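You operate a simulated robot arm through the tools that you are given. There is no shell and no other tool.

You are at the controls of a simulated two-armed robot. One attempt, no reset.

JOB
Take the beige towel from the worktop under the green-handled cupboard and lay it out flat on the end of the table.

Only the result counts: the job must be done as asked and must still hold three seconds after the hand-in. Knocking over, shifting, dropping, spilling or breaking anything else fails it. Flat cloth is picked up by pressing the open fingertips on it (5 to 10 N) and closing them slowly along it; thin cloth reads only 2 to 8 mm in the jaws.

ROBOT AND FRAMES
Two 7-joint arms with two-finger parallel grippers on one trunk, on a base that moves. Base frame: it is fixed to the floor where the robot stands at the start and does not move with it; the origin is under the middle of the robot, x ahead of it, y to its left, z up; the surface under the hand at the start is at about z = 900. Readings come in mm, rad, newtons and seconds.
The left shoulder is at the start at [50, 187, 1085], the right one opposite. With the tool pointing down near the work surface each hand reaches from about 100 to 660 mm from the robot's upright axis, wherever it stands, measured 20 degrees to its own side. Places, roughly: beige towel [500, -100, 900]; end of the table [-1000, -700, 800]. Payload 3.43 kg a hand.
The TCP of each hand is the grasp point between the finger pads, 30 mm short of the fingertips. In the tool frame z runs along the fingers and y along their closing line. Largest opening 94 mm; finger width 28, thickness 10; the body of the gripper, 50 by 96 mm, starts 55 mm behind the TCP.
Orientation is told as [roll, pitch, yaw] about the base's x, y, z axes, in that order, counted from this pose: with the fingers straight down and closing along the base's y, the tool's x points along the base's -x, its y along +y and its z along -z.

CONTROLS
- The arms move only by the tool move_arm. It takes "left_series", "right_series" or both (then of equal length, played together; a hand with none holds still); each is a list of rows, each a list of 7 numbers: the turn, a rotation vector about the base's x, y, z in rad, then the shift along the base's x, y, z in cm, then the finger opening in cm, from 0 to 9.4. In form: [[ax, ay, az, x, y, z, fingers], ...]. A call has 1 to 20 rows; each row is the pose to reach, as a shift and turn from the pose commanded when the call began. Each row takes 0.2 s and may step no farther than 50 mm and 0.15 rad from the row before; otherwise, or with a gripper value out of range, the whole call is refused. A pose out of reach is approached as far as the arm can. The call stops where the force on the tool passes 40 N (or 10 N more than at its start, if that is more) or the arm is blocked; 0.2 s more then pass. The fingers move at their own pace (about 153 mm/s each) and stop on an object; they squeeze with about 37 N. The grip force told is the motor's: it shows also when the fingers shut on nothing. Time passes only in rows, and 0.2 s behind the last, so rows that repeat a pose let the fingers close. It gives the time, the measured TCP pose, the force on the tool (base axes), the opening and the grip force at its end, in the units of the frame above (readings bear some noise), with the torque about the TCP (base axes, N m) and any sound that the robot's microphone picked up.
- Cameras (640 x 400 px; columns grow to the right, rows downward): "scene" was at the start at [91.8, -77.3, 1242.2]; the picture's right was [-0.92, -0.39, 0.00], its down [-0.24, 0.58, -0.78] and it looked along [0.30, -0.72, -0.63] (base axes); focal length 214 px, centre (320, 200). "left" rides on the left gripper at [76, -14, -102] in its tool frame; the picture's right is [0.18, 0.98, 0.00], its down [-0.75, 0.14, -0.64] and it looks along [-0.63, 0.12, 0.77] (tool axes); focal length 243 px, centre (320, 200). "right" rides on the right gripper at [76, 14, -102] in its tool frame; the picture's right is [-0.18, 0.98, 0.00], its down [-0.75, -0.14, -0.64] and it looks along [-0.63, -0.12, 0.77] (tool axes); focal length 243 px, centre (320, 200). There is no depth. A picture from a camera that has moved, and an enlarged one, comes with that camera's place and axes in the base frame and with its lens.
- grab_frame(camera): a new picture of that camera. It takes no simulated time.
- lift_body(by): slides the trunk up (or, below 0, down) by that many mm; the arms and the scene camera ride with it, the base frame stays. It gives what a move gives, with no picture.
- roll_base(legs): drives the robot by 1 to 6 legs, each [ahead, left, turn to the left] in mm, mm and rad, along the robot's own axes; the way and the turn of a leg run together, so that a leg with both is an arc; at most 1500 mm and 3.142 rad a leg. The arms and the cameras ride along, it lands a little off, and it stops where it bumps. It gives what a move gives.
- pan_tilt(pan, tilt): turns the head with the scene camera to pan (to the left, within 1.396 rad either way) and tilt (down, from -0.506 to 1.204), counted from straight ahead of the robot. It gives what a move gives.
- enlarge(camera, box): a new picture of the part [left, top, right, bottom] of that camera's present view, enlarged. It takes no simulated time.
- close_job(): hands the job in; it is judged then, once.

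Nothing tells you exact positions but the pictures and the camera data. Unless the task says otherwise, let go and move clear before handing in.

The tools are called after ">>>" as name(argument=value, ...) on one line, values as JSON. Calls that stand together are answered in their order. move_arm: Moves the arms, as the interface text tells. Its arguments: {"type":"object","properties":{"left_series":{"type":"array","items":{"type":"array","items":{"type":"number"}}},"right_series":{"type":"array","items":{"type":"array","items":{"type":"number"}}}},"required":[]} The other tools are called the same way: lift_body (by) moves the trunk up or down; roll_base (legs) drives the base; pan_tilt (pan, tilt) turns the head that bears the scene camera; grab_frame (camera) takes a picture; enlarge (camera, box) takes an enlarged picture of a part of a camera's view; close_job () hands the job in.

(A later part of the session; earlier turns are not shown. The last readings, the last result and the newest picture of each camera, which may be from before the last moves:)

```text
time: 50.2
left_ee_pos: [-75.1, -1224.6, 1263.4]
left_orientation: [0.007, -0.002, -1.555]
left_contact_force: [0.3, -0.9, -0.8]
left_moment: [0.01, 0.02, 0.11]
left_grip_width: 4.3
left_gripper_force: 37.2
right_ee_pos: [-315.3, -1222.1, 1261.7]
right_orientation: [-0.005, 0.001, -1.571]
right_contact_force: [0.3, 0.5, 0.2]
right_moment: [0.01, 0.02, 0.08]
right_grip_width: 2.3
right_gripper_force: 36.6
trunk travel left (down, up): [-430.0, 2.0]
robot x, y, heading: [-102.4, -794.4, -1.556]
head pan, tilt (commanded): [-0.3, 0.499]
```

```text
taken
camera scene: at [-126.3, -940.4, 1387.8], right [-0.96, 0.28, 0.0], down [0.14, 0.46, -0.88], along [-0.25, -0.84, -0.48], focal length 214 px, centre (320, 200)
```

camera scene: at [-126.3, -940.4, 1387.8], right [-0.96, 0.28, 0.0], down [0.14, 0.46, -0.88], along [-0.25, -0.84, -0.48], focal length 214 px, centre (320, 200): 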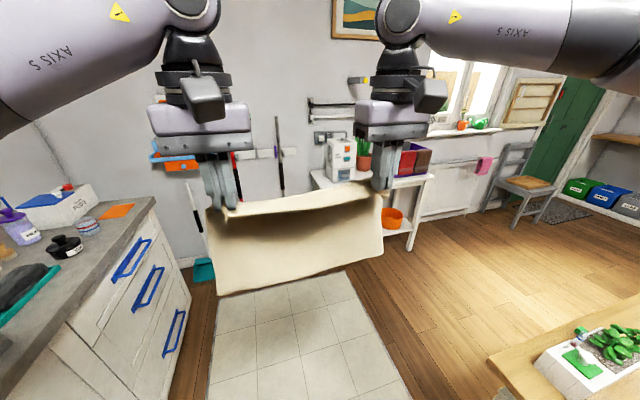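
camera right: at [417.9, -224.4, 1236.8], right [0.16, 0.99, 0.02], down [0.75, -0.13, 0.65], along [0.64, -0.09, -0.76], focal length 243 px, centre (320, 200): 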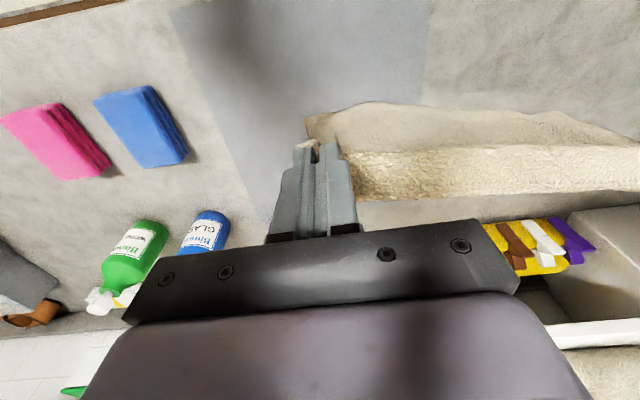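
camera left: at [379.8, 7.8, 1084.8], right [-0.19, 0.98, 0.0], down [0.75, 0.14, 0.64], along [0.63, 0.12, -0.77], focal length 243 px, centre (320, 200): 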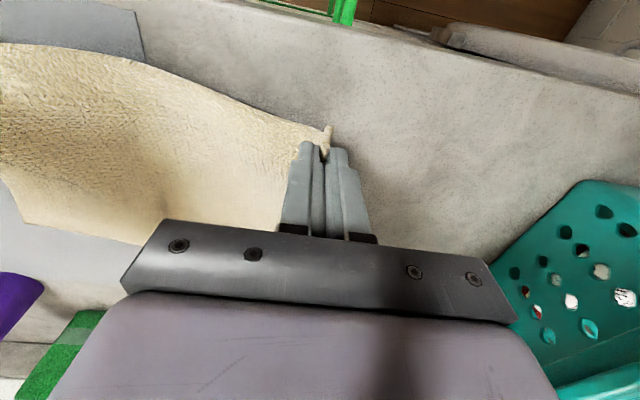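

The way ahead is clear. I'll drive on past the table corner to y≈-1560, then turn right through facing -x to face +y.

>>> roll_base(legs=[[765, 0, 0]])

>>> roll_base(legs=[[0, 0, -1.571]])

>>> pan_tilt(pan=0.0, tilt=0.5)

>>> grab_frame(camera="scene")

```text
time: 54.3
left_ee_pos: [-60.9, -1991.2, 1261.9]
left_orientation: [0.007, -0.002, -1.549]
left_contact_force: [-0.3, 0.1, 0.2]
left_moment: [0.0, -0.01, 0.11]
left_grip_width: 4.3
left_gripper_force: 36.9
right_ee_pos: [-302.8, -1989.3, 1260.6]
right_orientation: [-0.007, 0.003, -1.565]
right_contact_force: [-0.4, -0.1, 0.2]
right_moment: [-0.03, -0.01, 0.09]
right_grip_width: 2.5
right_gripper_force: 37.1
trunk travel left (down, up): [-430.0, 2.0]
robot x, y, heading: [-89.8, -1562.9, -1.555]
head pan, tilt (commanded): [-0.3, 0.499]
```

```text
time: 58.6
left_ee_pos: [-518.7, -1587.0, 1262.4]
left_orientation: [0.008, -0.002, -3.128]
left_contact_force: [-0.7, 0.5, 0.6]
left_moment: [-0.01, 0.0, 0.15]
left_grip_width: 4.0
left_gripper_force: 37.1
right_ee_pos: [-516.5, -1346.3, 1262.2]
right_orientation: [-0.007, 0.002, 3.14]
right_contact_force: [0.3, 0.9, -0.6]
right_moment: [-0.01, 0.0, 0.09]
right_grip_width: 2.6
right_gripper_force: 37.0
trunk travel left (down, up): [-430.0, 2.0]
robot x, y, heading: [-90.4, -1561.8, -3.132]
head pan, tilt (commanded): [-0.3, 0.499]
```

```text
time: 59.4
left_ee_pos: [-519.4, -1586.6, 1263.2]
left_orientation: [0.007, -0.004, -3.127]
left_contact_force: [-0.7, 1.0, 0.2]
left_moment: [0.02, 0.02, 0.13]
left_grip_width: 4.3
left_gripper_force: 36.8
right_ee_pos: [-516.2, -1347.1, 1261.4]
right_orientation: [-0.006, 0.001, 3.14]
right_contact_force: [0.3, -0.4, 0.5]
right_moment: [0.04, -0.03, 0.05]
right_grip_width: 2.3
right_gripper_force: 36.9
trunk travel left (down, up): [-430.0, 2.0]
robot x, y, heading: [-94.6, -1562.3, -3.131]
head pan, tilt (commanded): [0.0, 0.499]
```

```text
taken
camera scene: at [-239.6, -1561.4, 1387.8], right [-0.01, 1.0, 0.0], down [0.48, 0.0, -0.88], along [-0.88, -0.01, -0.48], focal length 214 px, centre (320, 200)
```

scene: 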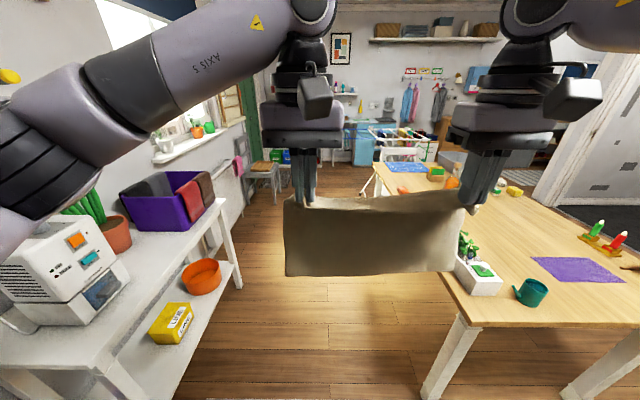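

The towel is still well held. Comparing views, the table top looks nearer z≈750, spanning y from about -1115 to -258. I'll turn to face +y, then strafe left along the table's side.

>>> roll_base(legs=[[0, 0, -1.58]])

>>> grab_frame(camera="scene")

>>> pan_tilt(pan=0.8, tilt=0.5)

>>> grab_frame(camera="scene")

```text
time: 63.6
left_ee_pos: [-110.1, -1132.8, 1262.3]
left_orientation: [0.008, -0.003, 1.577]
left_contact_force: [0.6, -0.7, 0.6]
left_moment: [0.01, 0.03, 0.18]
left_grip_width: 3.7
left_gripper_force: 37.0
right_ee_pos: [128.9, -1138.3, 1262.9]
right_orientation: [-0.005, 0.001, 1.56]
right_contact_force: [0.2, -0.7, 0.1]
right_moment: [-0.01, 0.01, 0.08]
right_grip_width: 2.4
right_gripper_force: 36.8
trunk travel left (down, up): [-430.0, 2.0]
robot x, y, heading: [-89.6, -1558.7, 1.571]
head pan, tilt (commanded): [0.0, 0.499]
```

```text
taken
camera scene: at [-90.2, -1410.6, 1387.8], right [1.0, 0.0, 0.0], down [0.0, -0.48, -0.88], along [0.0, 0.88, -0.48], focal length 214 px, centre (320, 200)
```

scene: 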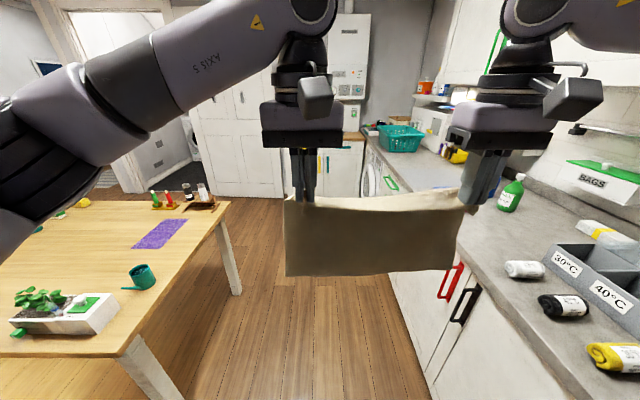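

```text
time: 64.7
left_ee_pos: [-112.7, -1135.0, 1262.6]
left_orientation: [0.006, 0.0, 1.578]
left_contact_force: [0.8, 0.3, 0.6]
left_moment: [-0.01, -0.03, 0.15]
left_grip_width: 4.0
left_gripper_force: 37.4
right_ee_pos: [128.0, -1137.1, 1261.8]
right_orientation: [-0.004, 0.0, 1.561]
right_contact_force: [-0.5, -1.0, 0.3]
right_moment: [-0.03, 0.0, 0.07]
right_grip_width: 2.2
right_gripper_force: 37.1
trunk travel left (down, up): [-430.0, 2.0]
robot x, y, heading: [-90.8, -1557.8, 1.57]
head pan, tilt (commanded): [0.799, 0.499]
```

```text
taken
camera scene: at [-155.5, -1438.1, 1387.8], right [0.7, 0.72, 0.0], down [0.34, -0.33, -0.88], along [-0.63, 0.61, -0.48], focal length 214 px, centre (320, 200)
```

scene: 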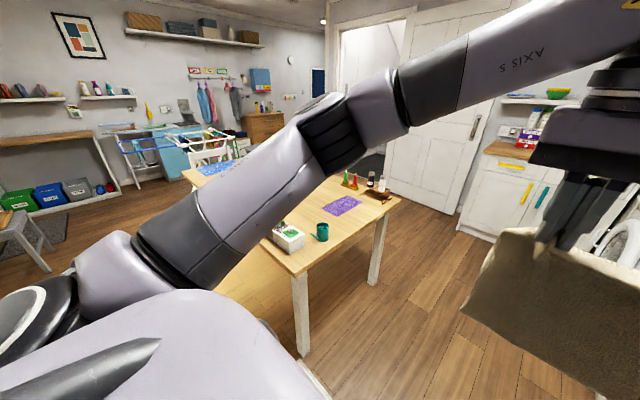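

Measured from here, the table's near corner is at about [-620, -1110]. The plant tray spans x -750 to -980 and y -1055 to -941, and the purple strip x -795 to -917 and y -678 to -463. I'll centre the towel in front of the robot, then strafe left to x≈-1140.

>>> move_arm(left_series=[[0, 0, 0, -2, 0, 0, 0], [0, 0, 0, -4, 0, 0, 0], [0, 0, 0, -6, 0, 0, 0], [0, 0, 0, -8, 0, 0, 0], [0, 0, 0, -9.8, 0, 0, 0], [0, 0, 0, -9.8, 0, 0, 0]], right_series=[[0, 0, 0, -2, 0, 0, 0], [0, 0, 0, -4, 0, 0, 0], [0, 0, 0, -6, 0, 0, 0], [0, 0, 0, -8, 0, 0, 0], [0, 0, 0, -9.8, 0, 0, 0], [0, 0, 0, -9.8, 0, 0, 0]])

>>> roll_base(legs=[[0, 1050, 0]])

>>> pan_tilt(pan=0.0, tilt=0.6)

>>> grab_frame(camera="scene")

```text
time: 66.1
left_ee_pos: [-209.4, -1133.3, 1263.2]
left_orientation: [0.009, -0.001, 1.578]
left_contact_force: [0.0, -0.5, 0.7]
left_moment: [-0.04, 0.0, 0.11]
left_grip_width: 4.3
left_gripper_force: 36.9
right_ee_pos: [73.4, -1148.8, 1249.3]
right_orientation: [-0.003, 0.0, 1.552]
right_contact_force: [-0.1, -0.7, -0.3]
right_moment: [0.01, 0.0, 0.0]
right_grip_width: 0.1
right_gripper_force: 32.9
right hand out of reach, approached as far as the arm can: row 3, 4, 5, 6
trunk travel left (down, up): [-430.0, 2.0]
robot x, y, heading: [-89.3, -1561.2, 1.568]
head pan, tilt (commanded): [0.799, 0.499]
```

```text
time: 75.6
left_ee_pos: [-1250.5, -1135.8, 1263.6]
left_orientation: [0.007, -0.002, 1.582]
left_contact_force: [0.6, 1.0, 0.1]
left_moment: [-0.03, 0.02, 0.07]
left_grip_width: 3.9
left_gripper_force: 37.3
right_ee_pos: [-968.3, -1151.1, 1248.8]
right_orientation: [-0.002, 0.0, 1.559]
right_contact_force: [0.2, -1.1, -1.0]
right_moment: [0.01, 0.01, 0.0]
right_grip_width: 0.1
right_gripper_force: 32.9
trunk travel left (down, up): [-430.0, 2.0]
robot x, y, heading: [-1128.6, -1566.4, 1.579]
head pan, tilt (commanded): [0.799, 0.499]
```

```text
time: 76.7
left_ee_pos: [-1251.5, -1137.4, 1262.8]
left_orientation: [0.008, -0.003, 1.581]
left_contact_force: [-1.0, 0.0, -0.7]
left_moment: [-0.02, -0.02, 0.1]
left_grip_width: 3.8
left_gripper_force: 37.1
right_ee_pos: [-969.3, -1151.5, 1249.9]
right_orientation: [-0.001, 0.001, 1.561]
right_contact_force: [-0.1, -0.3, -0.2]
right_moment: [-0.01, -0.01, 0.01]
right_grip_width: 0.0
right_gripper_force: 33.0
trunk travel left (down, up): [-430.0, 2.0]
robot x, y, heading: [-1130.3, -1565.0, 1.576]
head pan, tilt (commanded): [0.0, 0.6]
```

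```text
taken
camera scene: at [-1130.4, -1416.3, 1378.7], right [1.0, 0.01, 0.0], down [0.0, -0.56, -0.83], along [-0.01, 0.83, -0.56], focal length 214 px, centre (320, 200)
```

scene: 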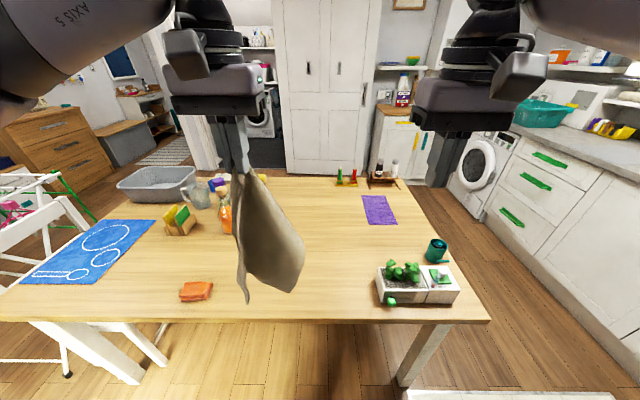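

The right hand couldn't follow the sideways shift and its cloth corner slipped out. The towel now hangs from the left hand only. I'll look closely before recovering.

>>> enlarge(camera="scene", box=[160, 100, 400, 320])

>>> grab_frame(camera="left")

>>> grab_frame(camera="right")

```text
1.82 times, centred on (280, 210) of scene
camera zoom: at [-1130.4, -1416.3, 1378.7], right [1.0, 0.01, 0.0], down [0.0, -0.56, -0.83], along [-0.01, 0.83, -0.56], focal length 390 px, centre (393, 182)
```

zoom: 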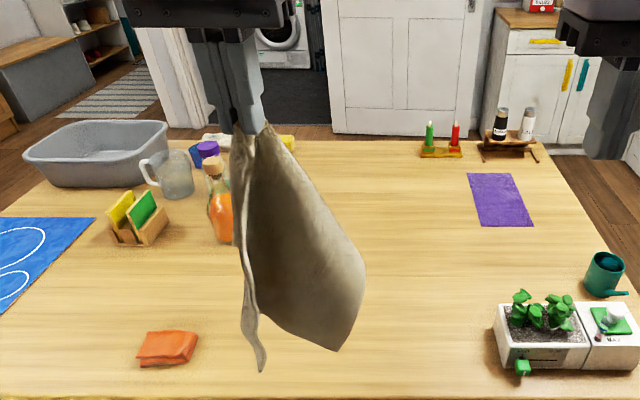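

```text
taken
camera left: at [-1233.4, -1214.2, 1365.0], right [-0.98, -0.19, 0.01], down [-0.14, 0.75, 0.64], along [-0.13, 0.63, -0.76], focal length 243 px, centre (320, 200)
```

left: 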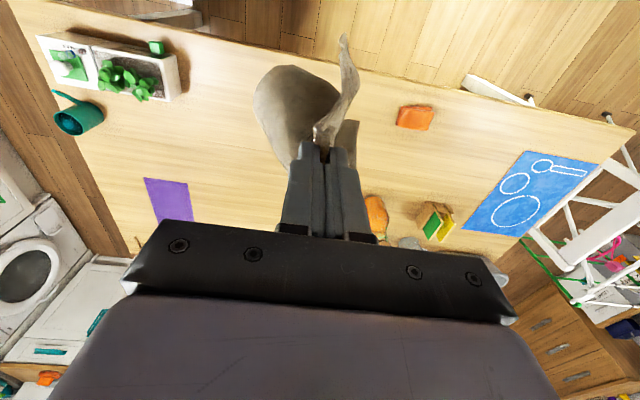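

```text
taken
camera right: at [-983.6, -1227.5, 1351.2], right [-0.98, 0.19, 0.0], down [0.15, 0.75, 0.64], along [0.13, 0.63, -0.77], focal length 243 px, centre (320, 200)
```

right: 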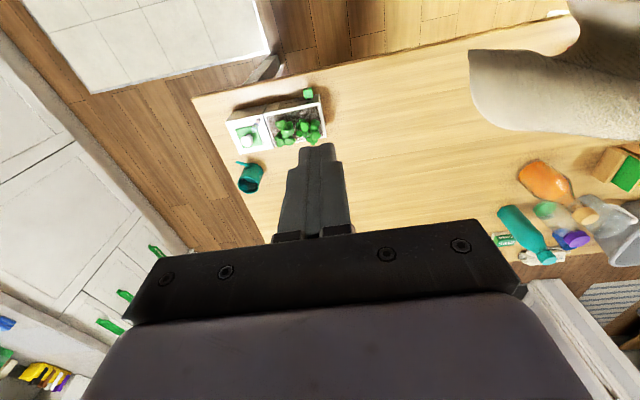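

The cloth hangs from corner A in the left hand with the right hand empty. My plan is to lay it roughly on the clear part of the table, re-pinch a second corner there, and then lay it properly. I'll move the right hand outward and the base to the table first.

>>> move_arm(right_series=[[0, 0, 0, 3, 0, 0, 3], [0, 0, 0, 6, 0, -1, 5], [0, 0, 0, 9, 0, -3, 5], [0, 0, 0, 9, 0, -3, 5]])

>>> roll_base(legs=[[0, 60, 0], [90, 0, 0]])

>>> grab_frame(camera="scene")

```text
time: 77.7
left_ee_pos: [-1251.6, -1136.3, 1262.9]
left_orientation: [0.008, -0.001, 1.58]
left_contact_force: [0.0, 0.4, 0.4]
left_moment: [-0.01, -0.02, 0.08]
left_grip_width: 4.4
left_gripper_force: 37.3
right_ee_pos: [-879.6, -1150.4, 1219.3]
right_orientation: [-0.003, 0.001, 1.563]
right_contact_force: [0.2, -0.5, -0.7]
right_moment: [0.03, -0.02, 0.02]
right_grip_width: 50.3
right_gripper_force: 0.0
trunk travel left (down, up): [-430.0, 2.0]
robot x, y, heading: [-1131.1, -1564.6, 1.576]
head pan, tilt (commanded): [0.0, 0.6]
```

```text
time: 79.6
left_ee_pos: [-1310.6, -1046.7, 1263.5]
left_orientation: [0.008, -0.002, 1.582]
left_contact_force: [-0.6, 0.2, 0.8]
left_moment: [-0.05, -0.03, 0.13]
left_grip_width: 4.3
left_gripper_force: 37.2
right_ee_pos: [-940.1, -1061.4, 1219.5]
right_orientation: [-0.004, -0.001, 1.559]
right_contact_force: [0.3, 0.4, -0.8]
right_moment: [0.0, -0.01, 0.03]
right_grip_width: 50.2
right_gripper_force: 0.1
trunk travel left (down, up): [-430.0, 2.0]
robot x, y, heading: [-1188.2, -1474.7, 1.574]
head pan, tilt (commanded): [0.0, 0.6]
```

```text
taken
camera scene: at [-1190.8, -1326.0, 1378.6], right [1.0, 0.01, 0.0], down [0.0, -0.57, -0.82], along [0.0, 0.82, -0.57], focal length 214 px, centre (320, 200)
```

scene: 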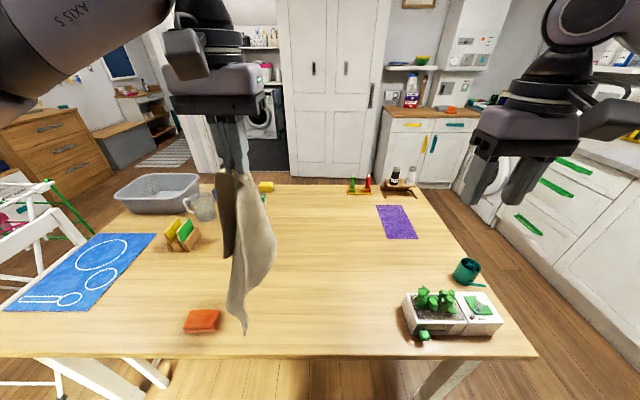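

The towel now hangs over the table. Before laying it, I'll test the empty right hand's reach further forward and lower.

>>> move_arm(right_series=[[0, 0, 0, -0.5, 2, -3, 5], [0, 0, 0, -1, 4.5, -6, 5], [0, 0, 0, -1.5, 7, -9, 5], [0, 0, 0, -2, 9.5, -12, 5], [0, 0, 0, -2.5, 12, -15, 5], [0, 0, 0, -3, 15, -18, 5], [0, 0, 0, -4, 18, -22, 5], [0, 0, 0, -4, 18, -22, 5]])

>>> move_arm(right_series=[[0, 0, 0, -2, 0, -1, 5], [0, 0, 0, -4, 0, -2, 5], [0, 0, 0, -6, 0, -3, 5], [0, 0, 0, -8, 0, -3, 5], [0, 0, 0, -10, 0, -3, 5], [0, 0, 0, -10, 0, -3, 5]])

>>> grab_frame(camera="right")

>>> grab_frame(camera="scene")

```text
refused: row 7 steps farther than a row can; nothing moved
```

```text
time: 81.0
left_ee_pos: [-1312.0, -1048.4, 1263.6]
left_orientation: [0.008, -0.003, 1.582]
left_contact_force: [0.2, 0.9, -0.6]
left_moment: [0.0, 0.02, 0.07]
left_grip_width: 3.9
left_gripper_force: 36.9
right_ee_pos: [-1039.1, -1061.5, 1190.5]
right_orientation: [-0.002, -0.003, 1.559]
right_contact_force: [0.4, -0.5, -0.1]
right_moment: [-0.05, -0.04, 0.0]
right_grip_width: 50.0
right_gripper_force: 0.0
trunk travel left (down, up): [-430.0, 2.0]
robot x, y, heading: [-1195.0, -1475.8, 1.577]
head pan, tilt (commanded): [0.0, 0.6]
```

```text
taken
camera right: at [-1054.4, -1138.2, 1291.3], right [-0.98, 0.2, 0.0], down [0.15, 0.75, 0.64], along [0.13, 0.63, -0.77], focal length 243 px, centre (320, 200)
```

right: 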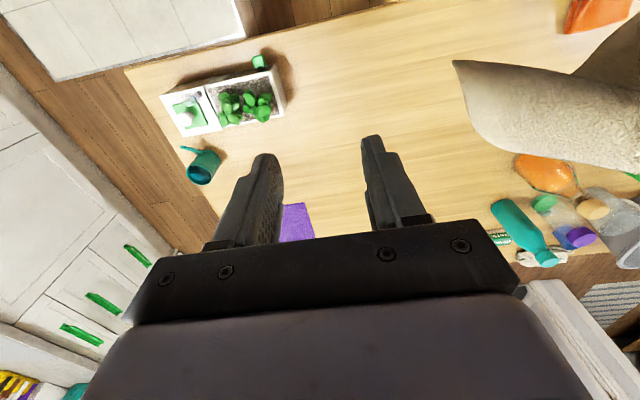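

```text
taken
camera scene: at [-1190.8, -1327.2, 1378.8], right [1.0, 0.01, 0.0], down [0.0, -0.56, -0.83], along [0.0, 0.83, -0.56], focal length 214 px, centre (320, 200)
```

scene: 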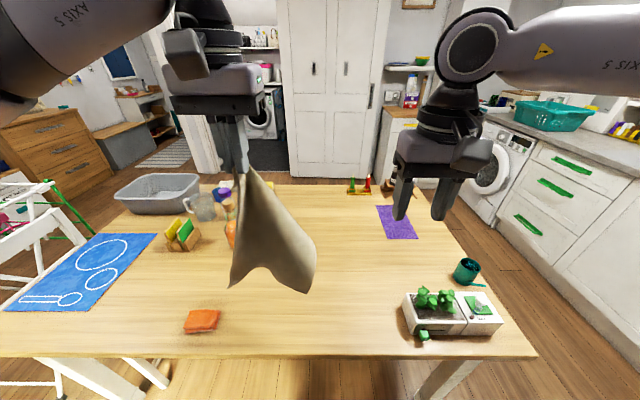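

The right hand reaches fine at this lower height. The towel hangs nearly open, facing me, with its bottom edge D–C horizontal. I'll wait two seconds to see whether it settles.

>>> move_arm(right_series=[[0, 0, 0, 2, 0, 0, 5], [0, 0, 0, 4, 0, 0, 5], [0, 0, 0, 6, 0, 0, 5], [0, 0, 0, 6, 0, 0, 5], [0, 0, 0, 6, 0, 0, 5], [0, 0, 0, 6, 0, 0, 5], [0, 0, 0, 6, 0, 0, 5], [0, 0, 0, 6, 0, 0, 5], [0, 0, 0, 6, 0, 0, 5], [0, 0, 0, 6, 0, 0, 5]])

>>> enlarge(camera="scene", box=[160, 120, 400, 340])

>>> grab_frame(camera="right")

>>> grab_frame(camera="left")

```text
time: 83.2
left_ee_pos: [-1310.8, -1048.1, 1263.6]
left_orientation: [0.005, -0.003, 1.581]
left_contact_force: [0.3, -1.1, -0.4]
left_moment: [-0.02, -0.02, 0.07]
left_grip_width: 4.0
left_gripper_force: 36.9
right_ee_pos: [-978.9, -1061.6, 1189.0]
right_orientation: [-0.002, -0.001, 1.56]
right_contact_force: [-0.5, 0.0, -0.6]
right_moment: [0.02, 0.01, 0.02]
right_grip_width: 50.2
right_gripper_force: 0.0
trunk travel left (down, up): [-430.0, 2.0]
robot x, y, heading: [-1188.5, -1475.0, 1.573]
head pan, tilt (commanded): [0.0, 0.6]
```

```text
1.82 times, centred on (280, 230) of scene
camera zoom: at [-1190.9, -1326.8, 1378.7], right [1.0, 0.01, 0.0], down [0.0, -0.56, -0.83], along [0.0, 0.83, -0.56], focal length 390 px, centre (393, 146)
```

zoom: 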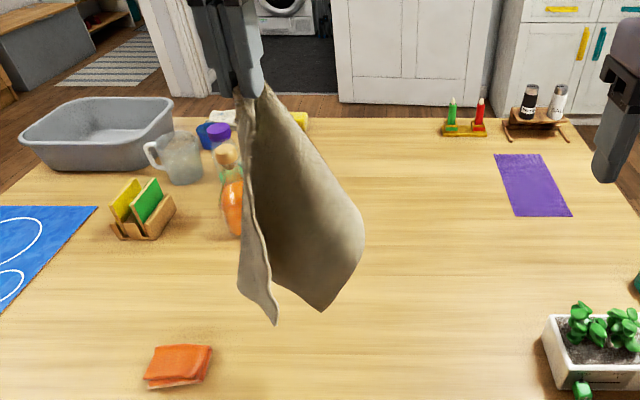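

```text
taken
camera right: at [-994.1, -1137.5, 1291.1], right [-0.98, 0.19, 0.0], down [0.15, 0.75, 0.64], along [0.13, 0.63, -0.77], focal length 243 px, centre (320, 200)
```

right: 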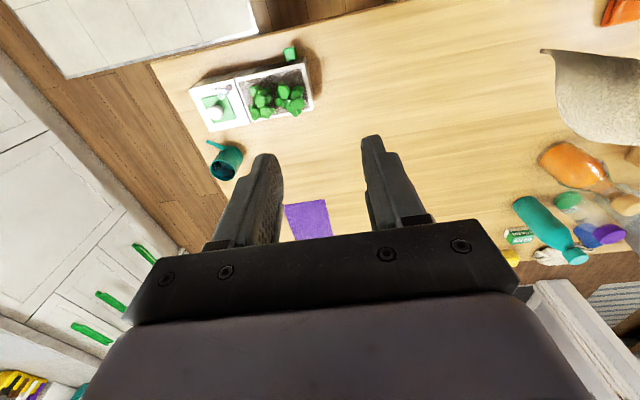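

```text
taken
camera left: at [-1294.1, -1124.8, 1365.0], right [-0.98, -0.19, 0.01], down [-0.14, 0.75, 0.64], along [-0.13, 0.63, -0.76], focal length 243 px, centre (320, 200)
```

left: 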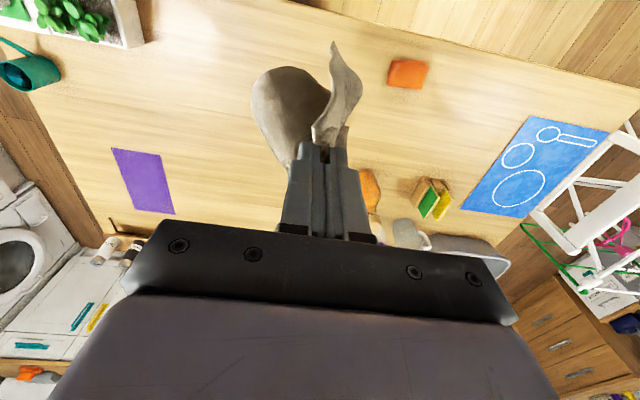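

The towel hangs from corner A in a V, with B at about [-1229, -998, 1013], C at [-1291, -1014, 890] and D at [-1325, -1077, 961]. Turning the left hand by +90° should let me lay C far-right first and A near-left last, so gravity opens the fold. I'll shift the base right and turn the hand.

>>> roll_base(legs=[[0, -90, 0]])

>>> move_arm(left_series=[[0, 0, 0.12, 0, 0, -0.5, 0], [0, 0, 0.24, 0, 0, -1, 0], [0, 0, 0.36, 0, 0, -1.5, 0], [0, 0, 0.48, 0, 0, -2, 0], [0, 0, 0.6, 0, 0, -2.5, 0], [0, 0, 0.72, 0, 0, -3, 0], [0, 0, 0.84, 0, 0, -3.5, 0], [0, 0, 0.96, 0, 0, -4, 0], [0, 0, 1.08, 0, 0, -4, 0], [0, 0, 1.2, 0, 0, -4, 0], [0, 0, 1.32, 0, 0, -4, 0], [0, 0, 1.44, 0, 0, -4, 0], [0, 0, 1.56, 0, 0, -4, 0], [0, 0, 1.56, 0, 0, -4, 0], [0, 0, 1.56, 0, 0, -4, 0]])

>>> grab_frame(camera="scene")

>>> grab_frame(camera="left")

```text
time: 84.7
left_ee_pos: [-1220.9, -1046.6, 1263.5]
left_orientation: [0.007, -0.002, 1.582]
left_contact_force: [0.2, 0.0, 0.3]
left_moment: [-0.04, 0.02, 0.14]
left_grip_width: 4.0
left_gripper_force: 36.7
right_ee_pos: [-889.6, -1061.6, 1189.3]
right_orientation: [-0.002, 0.001, 1.558]
right_contact_force: [0.0, 0.5, 0.3]
right_moment: [-0.03, 0.07, -0.03]
right_grip_width: 49.9
right_gripper_force: 0.0
trunk travel left (down, up): [-430.0, 2.0]
robot x, y, heading: [-1098.6, -1480.7, 1.577]
head pan, tilt (commanded): [0.0, 0.6]
```

```text
time: 87.9
left_ee_pos: [-1221.8, -1046.9, 1223.5]
left_orientation: [0.007, -0.002, -3.141]
left_contact_force: [0.7, -0.3, -0.7]
left_moment: [0.02, -0.01, -0.14]
left_grip_width: 4.0
left_gripper_force: 37.0
right_ee_pos: [-890.0, -1060.9, 1189.4]
right_orientation: [-0.002, 0.0, 1.561]
right_contact_force: [0.2, 0.0, -0.5]
right_moment: [-0.01, 0.02, -0.03]
right_grip_width: 49.8
right_gripper_force: 0.1
trunk travel left (down, up): [-430.0, 2.0]
robot x, y, heading: [-1101.8, -1475.1, 1.574]
head pan, tilt (commanded): [0.0, 0.6]
```

```text
taken
camera scene: at [-1101.0, -1326.3, 1378.7], right [1.0, 0.01, 0.0], down [0.0, -0.56, -0.83], along [0.0, 0.83, -0.56], focal length 214 px, centre (320, 200)
```

scene: 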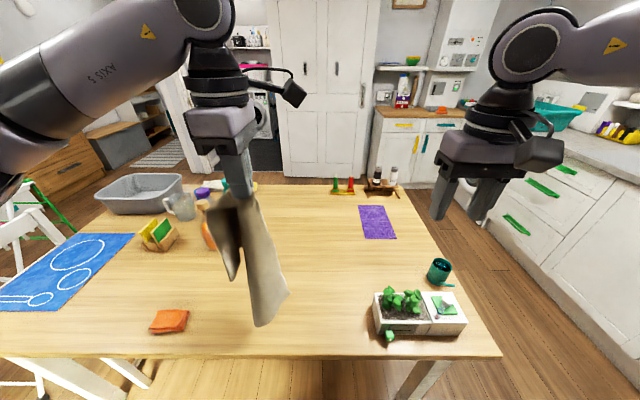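

```text
taken
camera left: at [-1143.4, -1033.0, 1325.1], right [0.18, -0.98, 0.01], down [-0.75, -0.14, 0.64], along [-0.63, -0.12, -0.76], focal length 243 px, centre (320, 200)
```

left: 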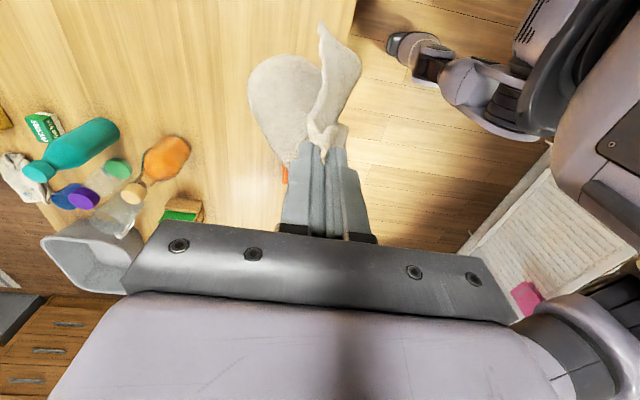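

The left camera now shows part of the robot's own base next to the table edge. I'll zoom in to judge how close I can get.

>>> enlarge(camera="left", box=[320, 0, 640, 200])

>>> enlarge(camera="scene", box=[160, 140, 340, 340])

```text
2.00 times, centred on (480, 100) of left
camera zoom: at [-1143.4, -1033.0, 1325.1], right [0.18, -0.98, 0.01], down [-0.75, -0.14, 0.64], along [-0.63, -0.12, -0.76], focal length 485 px, centre (0, 400)
```

zoom: 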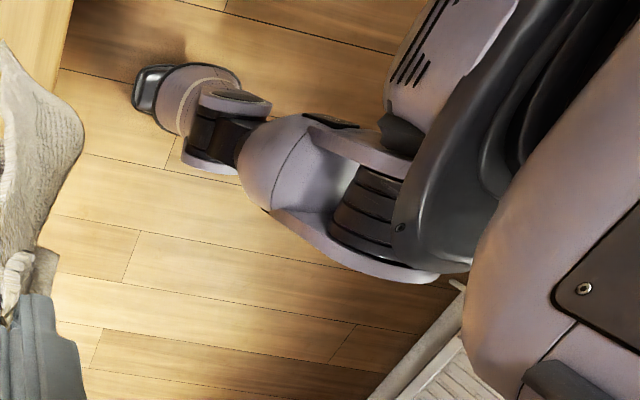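

```text
2.00 times, centred on (250, 240) of scene
camera zoom: at [-1101.0, -1326.3, 1378.7], right [1.0, 0.01, 0.0], down [0.0, -0.56, -0.83], along [0.0, 0.83, -0.56], focal length 429 px, centre (460, 120)
```

zoom: 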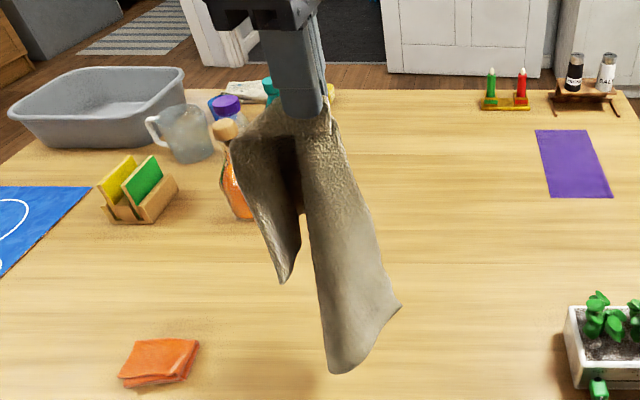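

The base's front wheel reaches only about 110 mm ahead of the axis, so I can get closer to the table. I'll shift right and forward so the left hand can reach further over the table.

>>> roll_base(legs=[[0, -90, 0], [60, 0, 0], [40, 0, 0]])

>>> move_arm(left_series=[[0, 0, 0, 2.2, 2.4, -1, 0], [0, 0, 0, 4.4, 4.8, -2, 0], [0, 0, 0, 6.6, 7.2, -3, 0], [0, 0, 0, 8.8, 9.6, -4, 0], [0, 0, 0, 11, 12, -5, 0], [0, 0, 0, 13.4, 14.4, -6, 0], [0, 0, 0, 13.4, 16.7, -6, 0], [0, 0, 0, 13.4, 16.7, -6, 0], [0, 0, 0, 13.4, 16.7, -6, 0], [0, 0, 0, 13.4, 16.7, -6, 0]])

>>> grab_frame(camera="scene")

>>> grab_frame(camera="right")

```text
time: 90.4
left_ee_pos: [-1130.1, -945.1, 1223.5]
left_orientation: [0.01, -0.001, 3.141]
left_contact_force: [0.2, -0.1, -0.1]
left_moment: [-0.06, 0.03, -0.11]
left_grip_width: 3.8
left_gripper_force: 37.2
right_ee_pos: [-798.6, -960.3, 1188.4]
right_orientation: [-0.001, 0.002, 1.56]
right_contact_force: [0.2, 0.4, 0.0]
right_moment: [-0.04, 0.0, 0.02]
right_grip_width: 50.2
right_gripper_force: 0.1
trunk travel left (down, up): [-430.0, 2.0]
robot x, y, heading: [-1014.4, -1374.6, 1.579]
head pan, tilt (commanded): [0.0, 0.6]
```

```text
time: 92.6
left_ee_pos: [-1023.0, -808.0, 1161.7]
left_orientation: [0.004, 0.005, -3.126]
left_contact_force: [0.1, 0.3, -0.6]
left_moment: [-0.04, -0.05, -0.15]
left_grip_width: 4.5
left_gripper_force: 37.1
left hand out of reach, approached as far as the arm can: row 6, 7, 8, 9, 10
right_ee_pos: [-799.6, -960.9, 1188.9]
right_orientation: [0.0, -0.002, 1.56]
right_contact_force: [0.6, 0.5, 0.7]
right_moment: [0.02, -0.02, 0.0]
right_grip_width: 50.0
right_gripper_force: 0.1
trunk travel left (down, up): [-430.0, 2.0]
robot x, y, heading: [-1010.6, -1376.3, 1.577]
head pan, tilt (commanded): [0.0, 0.6]
```

```text
taken
camera scene: at [-1011.2, -1225.5, 1378.7], right [1.0, 0.01, 0.0], down [0.0, -0.57, -0.82], along [0.0, 0.82, -0.57], focal length 214 px, centre (320, 200)
```

scene: 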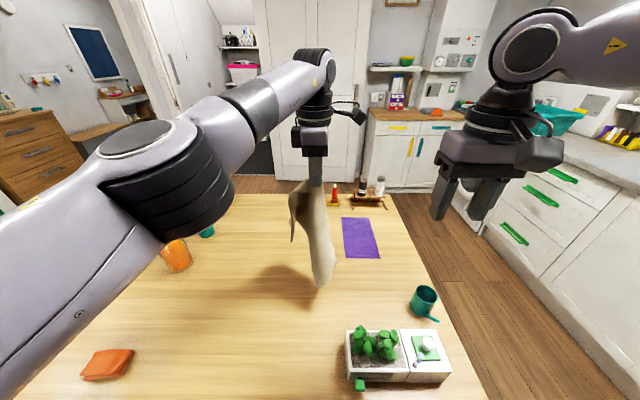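

```text
taken
camera right: at [-814.3, -1036.5, 1291.1], right [-0.98, 0.19, 0.0], down [0.15, 0.75, 0.64], along [0.13, 0.63, -0.77], focal length 243 px, centre (320, 200)
```

right: 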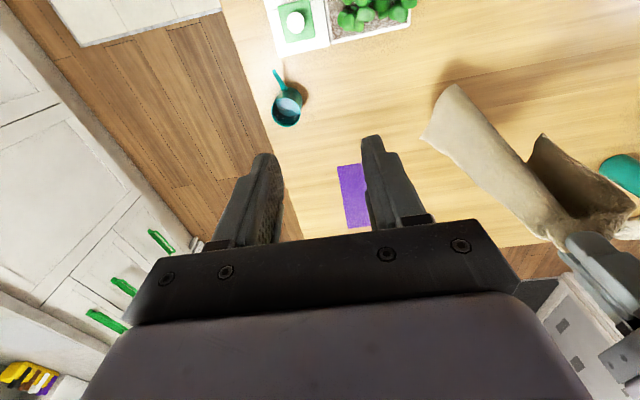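

The left hand holds the towel over the far part of the clear area. Now I'll lower it so corner C lands first, then sweep toward left-near while descending, stopping part-way to check.

>>> move_arm(left_series=[[0, 0, 0, -1, 0, -2, 0], [0, 0, 0, -2, 0, -4, 0], [0, 0, 0, -4.5, 0.5, -5.2, 0], [0, 0, 0, -7.2, -1.0, -5.8, 0], [0, 0, 0, -9.6, -2.9, -6.3, 0], [0, 0, 0, -12, -4.7, -7.1, 0], [0, 0, 0, -14.4, -6.5, -8.2, 0], [0, 0, 0, -16.7, -8.4, -9.7, 0], [0, 0, 0, -18.7, -9.9, -11.2, 0], [0, 0, 0, -20.7, -11.4, -13, 0], [0, 0, 0, -20.7, -11.4, -13, 0]])

>>> grab_frame(camera="scene")

>>> grab_frame(camera="right")

```text
time: 95.0
left_ee_pos: [-1221.2, -925.5, 1028.8]
left_orientation: [0.006, -0.001, 3.141]
left_contact_force: [0.5, 0.1, 0.1]
left_moment: [0.03, 0.0, -0.11]
left_grip_width: 4.0
left_gripper_force: 37.5
right_ee_pos: [-799.2, -960.3, 1189.4]
right_orientation: [-0.002, -0.001, 1.56]
right_contact_force: [-0.3, 0.3, 0.5]
right_moment: [0.02, -0.01, 0.0]
right_grip_width: 49.9
right_gripper_force: 0.0
trunk travel left (down, up): [-430.0, 2.0]
robot x, y, heading: [-1010.6, -1374.7, 1.573]
head pan, tilt (commanded): [0.0, 0.6]
```

```text
taken
camera scene: at [-1010.4, -1225.7, 1378.7], right [1.0, 0.0, 0.0], down [0.0, -0.57, -0.82], along [0.0, 0.82, -0.57], focal length 214 px, centre (320, 200)
```

scene: 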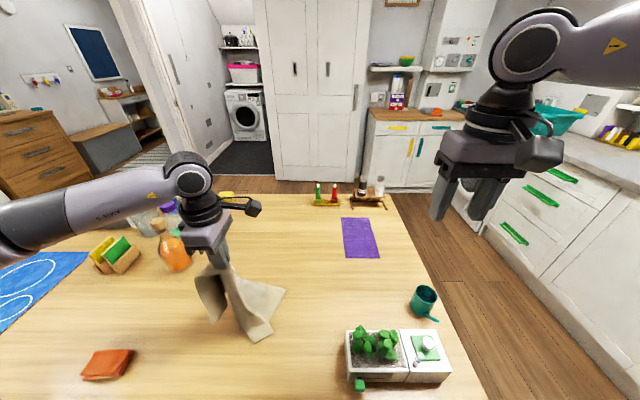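

```text
taken
camera right: at [-813.6, -1036.6, 1291.0], right [-0.98, 0.19, 0.0], down [0.15, 0.75, 0.64], along [0.13, 0.63, -0.77], focal length 243 px, centre (320, 200)
```

right: 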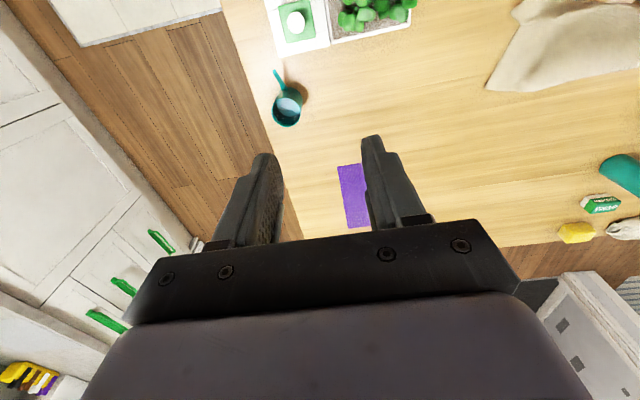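

>>> enlarge(camera="scene", box=[160, 220, 320, 360])

>>> enlarge(camera="left", box=[200, 0, 480, 200])

```text
2.86 times, centred on (240, 290) of scene
camera zoom: at [-1010.4, -1225.7, 1378.7], right [1.0, 0.0, 0.0], down [0.0, -0.57, -0.82], along [0.0, 0.82, -0.57], focal length 613 px, centre (549, -57)
```

zoom: 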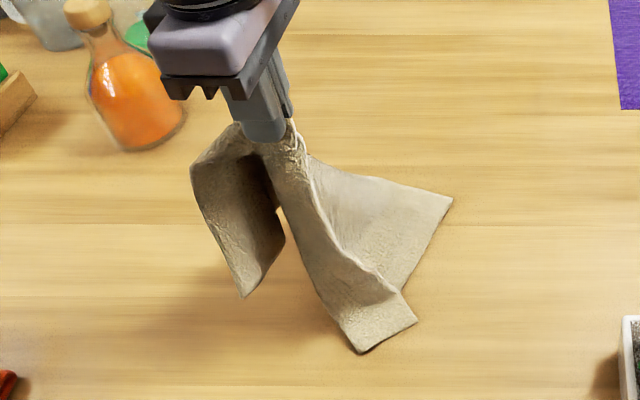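

```text
2.00 times, centred on (340, 100) of left
camera zoom: at [-1142.7, -911.6, 1130.3], right [0.18, -0.98, 0.01], down [-0.75, -0.14, 0.64], along [-0.63, -0.12, -0.76], focal length 485 px, centre (280, 400)
```

zoom: 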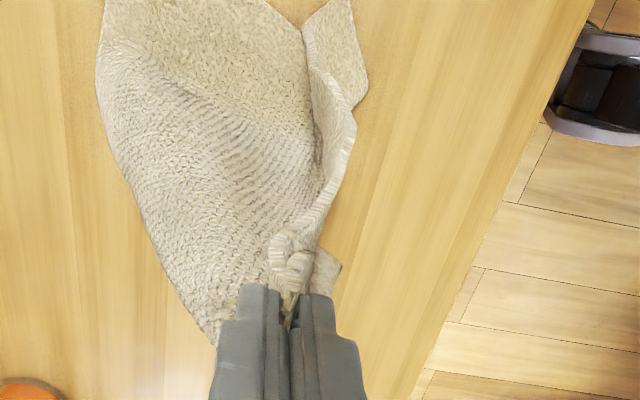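

>>> grab_frame(camera="left")

>>> enlarge(camera="left", box=[240, 0, 440, 130])

```text
taken
camera left: at [-1142.7, -911.6, 1130.3], right [0.18, -0.98, 0.01], down [-0.75, -0.14, 0.64], along [-0.63, -0.12, -0.76], focal length 243 px, centre (320, 200)
```

left: 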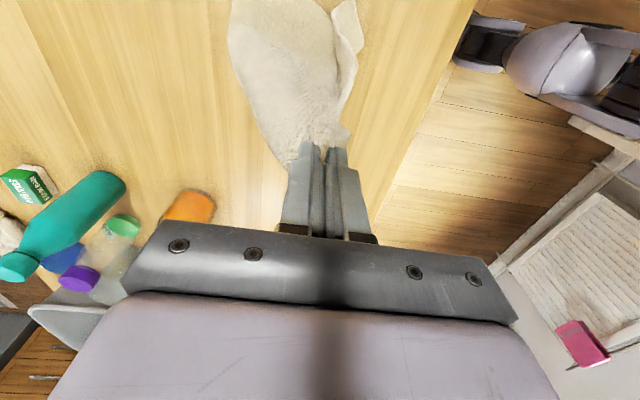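

```text
3.08 times, centred on (340, 65) of left
camera zoom: at [-1142.7, -911.6, 1130.3], right [0.18, -0.98, 0.01], down [-0.75, -0.14, 0.64], along [-0.63, -0.12, -0.76], focal length 746 px, centre (258, 615)
```

zoom: 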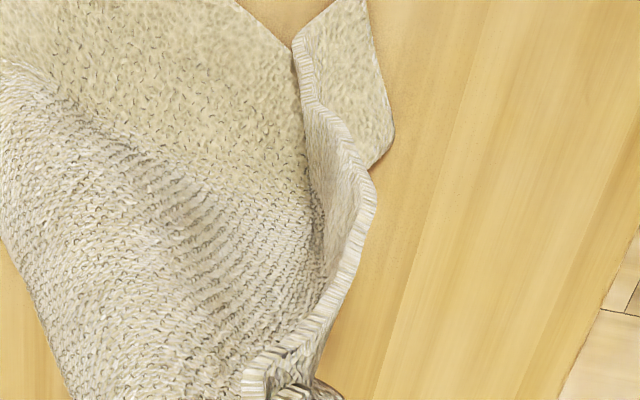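

The cloth is partly draped on the table, but I'm not sure which corners are which. I'll turn the right hand so its camera looks at the towel from the side.

>>> move_arm(right_series=[[0, 0, 0.14, 0, 0, 0, 5], [0, 0, 0.28, 0, 0, 0, 5], [0, 0, 0.42, 0, 0, 0, 5], [0, 0, 0.56, 0, 0, 0, 5], [0, 0, 0.7, 0, 0, 0, 5], [0, 0, 0.8, 0, 0, 0, 5], [0, 0, 0.8, 0, 0, 0, 5]])

>>> grab_frame(camera="right")

```text
time: 96.6
left_ee_pos: [-1221.3, -925.8, 1028.1]
left_orientation: [0.007, 0.0, 3.14]
left_contact_force: [0.6, -0.5, 0.5]
left_moment: [-0.03, -0.02, -0.13]
left_grip_width: 4.3
left_gripper_force: 37.0
right_ee_pos: [-800.2, -961.3, 1189.3]
right_orientation: [-0.002, 0.0, 2.36]
right_contact_force: [-0.1, 0.3, -0.1]
right_moment: [0.03, 0.01, -0.03]
right_grip_width: 50.2
right_gripper_force: 0.1
trunk travel left (down, up): [-430.0, 2.0]
robot x, y, heading: [-1010.1, -1373.3, 1.575]
head pan, tilt (commanded): [0.0, 0.6]
```

```text
taken
camera right: at [-755.0, -1024.9, 1291.6], right [-0.82, -0.57, 0.0], down [-0.44, 0.63, 0.64], along [-0.36, 0.53, -0.77], focal length 243 px, centre (320, 200)
```

right: 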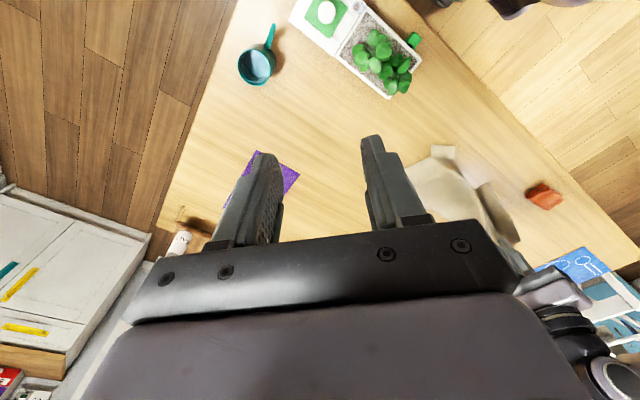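

>>> enlarge(camera="right", box=[390, 130, 540, 250])

```text
3.33 times, centred on (465, 190) of right
camera zoom: at [-755.0, -1024.9, 1291.6], right [-0.82, -0.57, 0.0], down [-0.44, 0.63, 0.64], along [-0.36, 0.53, -0.77], focal length 809 px, centre (-163, 233)
```

zoom: 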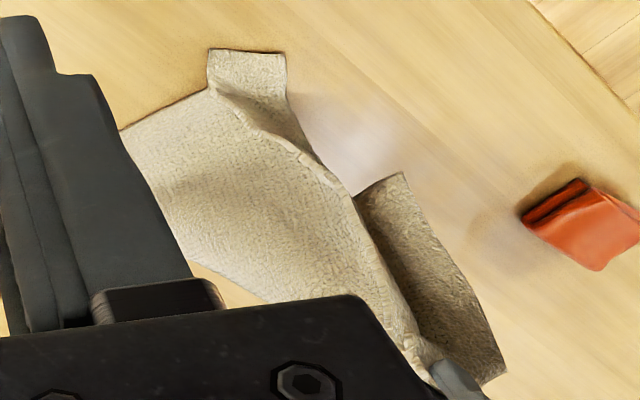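

From this side view I can identify the corners: D is far-right at about [-1119, -826], C near-right at [-1184, -978], and B hangs on the left. The sheet spans the near side, so moving A to far-left while lowering should open it.

>>> move_arm(left_series=[[0, 0, 0, -2.2, -0.1, -1.3, 0], [0, 0, 0, -4.6, 0, -2.8, 0], [0, 0, 0, -6.7, 0.2, -4.3, 0], [0, 0, 0, -8.5, 0.9, -5.8, 0], [0, 0, 0, -10.7, 2, -7.8, 0], [0, 0, 0, -12.5, 3.1, -9.8, 0], [0, 0, 0, -13.9, 4, -11.8, 0], [0, 0, 0, -15, 5.1, -13.8, 0], [0, 0, 0, -15.9, 5.9, -15.8, 0], [0, 0, 0, -15.9, 5.9, -15.8, 0]])

>>> grab_frame(camera="scene")

>>> enlarge(camera="scene", box=[120, 220, 320, 380])

>>> grab_frame(camera="right")

```text
time: 98.8
left_ee_pos: [-1379.5, -866.9, 871.1]
left_orientation: [0.006, -0.001, 3.139]
left_contact_force: [-0.6, 0.1, 0.2]
left_moment: [0.0, 0.01, -0.12]
left_grip_width: 4.2
left_gripper_force: 36.8
right_ee_pos: [-799.3, -960.0, 1191.0]
right_orientation: [0.0, 0.0, 2.361]
right_contact_force: [0.4, -0.1, -0.2]
right_moment: [-0.03, 0.0, 0.02]
right_grip_width: 50.1
right_gripper_force: 0.1
trunk travel left (down, up): [-430.0, 2.0]
robot x, y, heading: [-1012.6, -1374.2, 1.576]
head pan, tilt (commanded): [0.0, 0.6]
```

```text
taken
camera scene: at [-1010.7, -1225.9, 1378.8], right [1.0, 0.0, 0.0], down [0.0, -0.56, -0.83], along [0.0, 0.83, -0.56], focal length 214 px, centre (320, 200)
```

scene: 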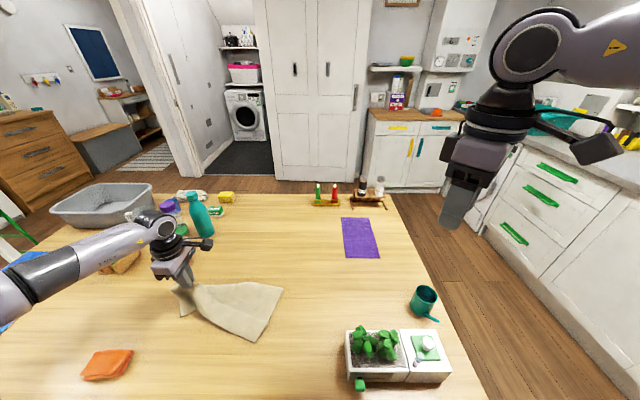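

```text
2.50 times, centred on (220, 300) of scene
camera zoom: at [-1010.7, -1225.9, 1378.8], right [1.0, 0.0, 0.0], down [0.0, -0.56, -0.83], along [0.0, 0.83, -0.56], focal length 536 px, centre (570, -50)
```

zoom: 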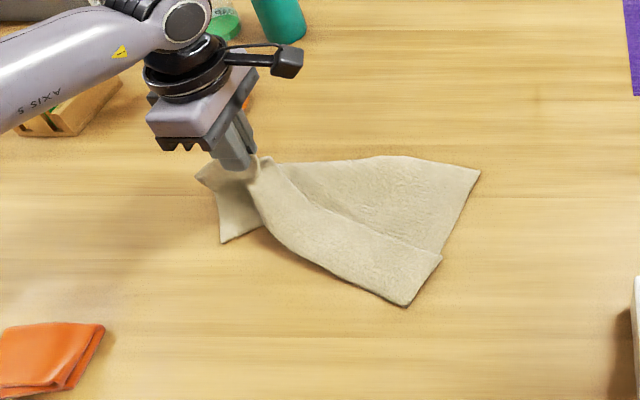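

```text
taken
camera right: at [-754.7, -1024.7, 1291.2], right [-0.82, -0.57, 0.0], down [-0.44, 0.63, 0.64], along [-0.36, 0.53, -0.77], focal length 243 px, centre (320, 200)
```

right: 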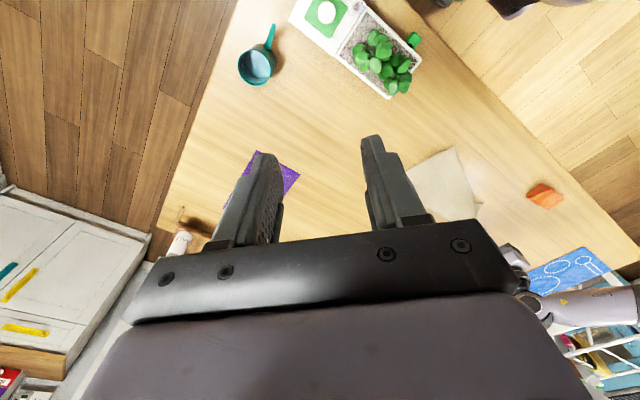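

That opened the towel a lot: D is at [-1128, -810], C at [-1185, -966], and B is under the left side at about [-1413, -901]. I'll lower A to the table toward far-left and stretch the A–D edge slightly.

>>> move_arm(left_series=[[0, 0, 0, -0.7, 1, -2, 0], [0, 0, 0, -1.3, 2, -4, 0], [0, 0, 0, -1.8, 3, -5.5, 0], [0, 0, 0, -2.3, 4, -7, 0], [0, 0, 0, -2.8, 4.5, -7.8, 0], [0, 0, 0, -3.3, 5, -8.2, 0], [0, 0, 0, -3.3, 5, -8.2, 0]])

>>> enlarge(camera="scene", box=[120, 220, 320, 380])

>>> grab_frame(camera="left")

```text
time: 100.4
left_ee_pos: [-1412.1, -816.4, 789.9]
left_orientation: [-0.001, -0.003, 3.138]
left_contact_force: [5.7, -4.2, 25.0]
left_moment: [-0.3, -0.19, -0.01]
left_grip_width: 4.0
left_gripper_force: 37.1
right_ee_pos: [-797.8, -963.6, 1190.2]
right_orientation: [-0.002, -0.004, 2.361]
right_contact_force: [0.0, -1.1, -0.5]
right_moment: [0.01, 0.04, -0.02]
right_grip_width: 49.8
right_gripper_force: 0.0
trunk travel left (down, up): [-430.0, 2.0]
robot x, y, heading: [-1008.4, -1375.5, 1.573]
head pan, tilt (commanded): [0.0, 0.6]
```

```text
2.50 times, centred on (220, 300) of scene
camera zoom: at [-1008.5, -1228.7, 1379.4], right [1.0, 0.0, 0.0], down [0.0, -0.56, -0.83], along [-0.01, 0.83, -0.56], focal length 536 px, centre (570, -50)
```

zoom: 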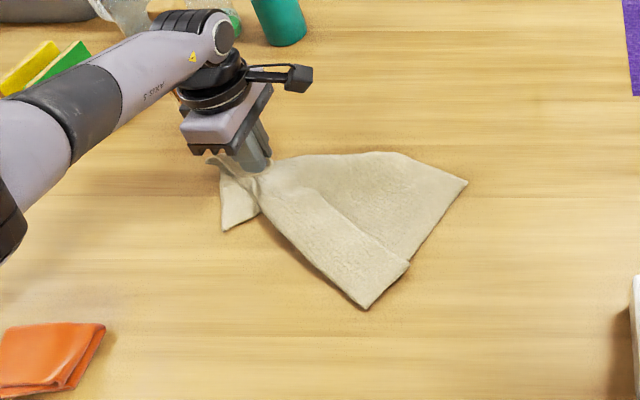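

```text
taken
camera left: at [-1333.4, -803.6, 894.2], right [0.18, -0.98, 0.0], down [-0.75, -0.14, 0.64], along [-0.63, -0.12, -0.77], focal length 243 px, centre (320, 200)
```

left: 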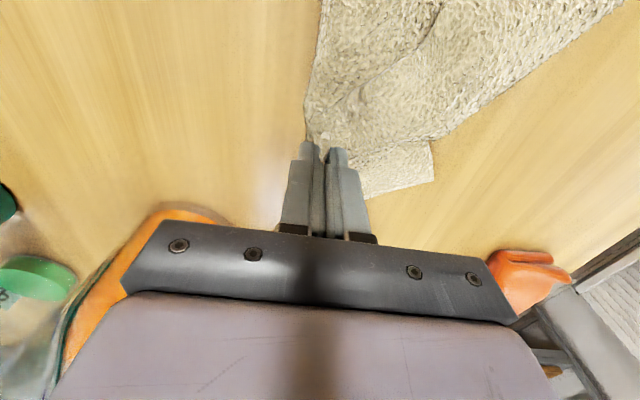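

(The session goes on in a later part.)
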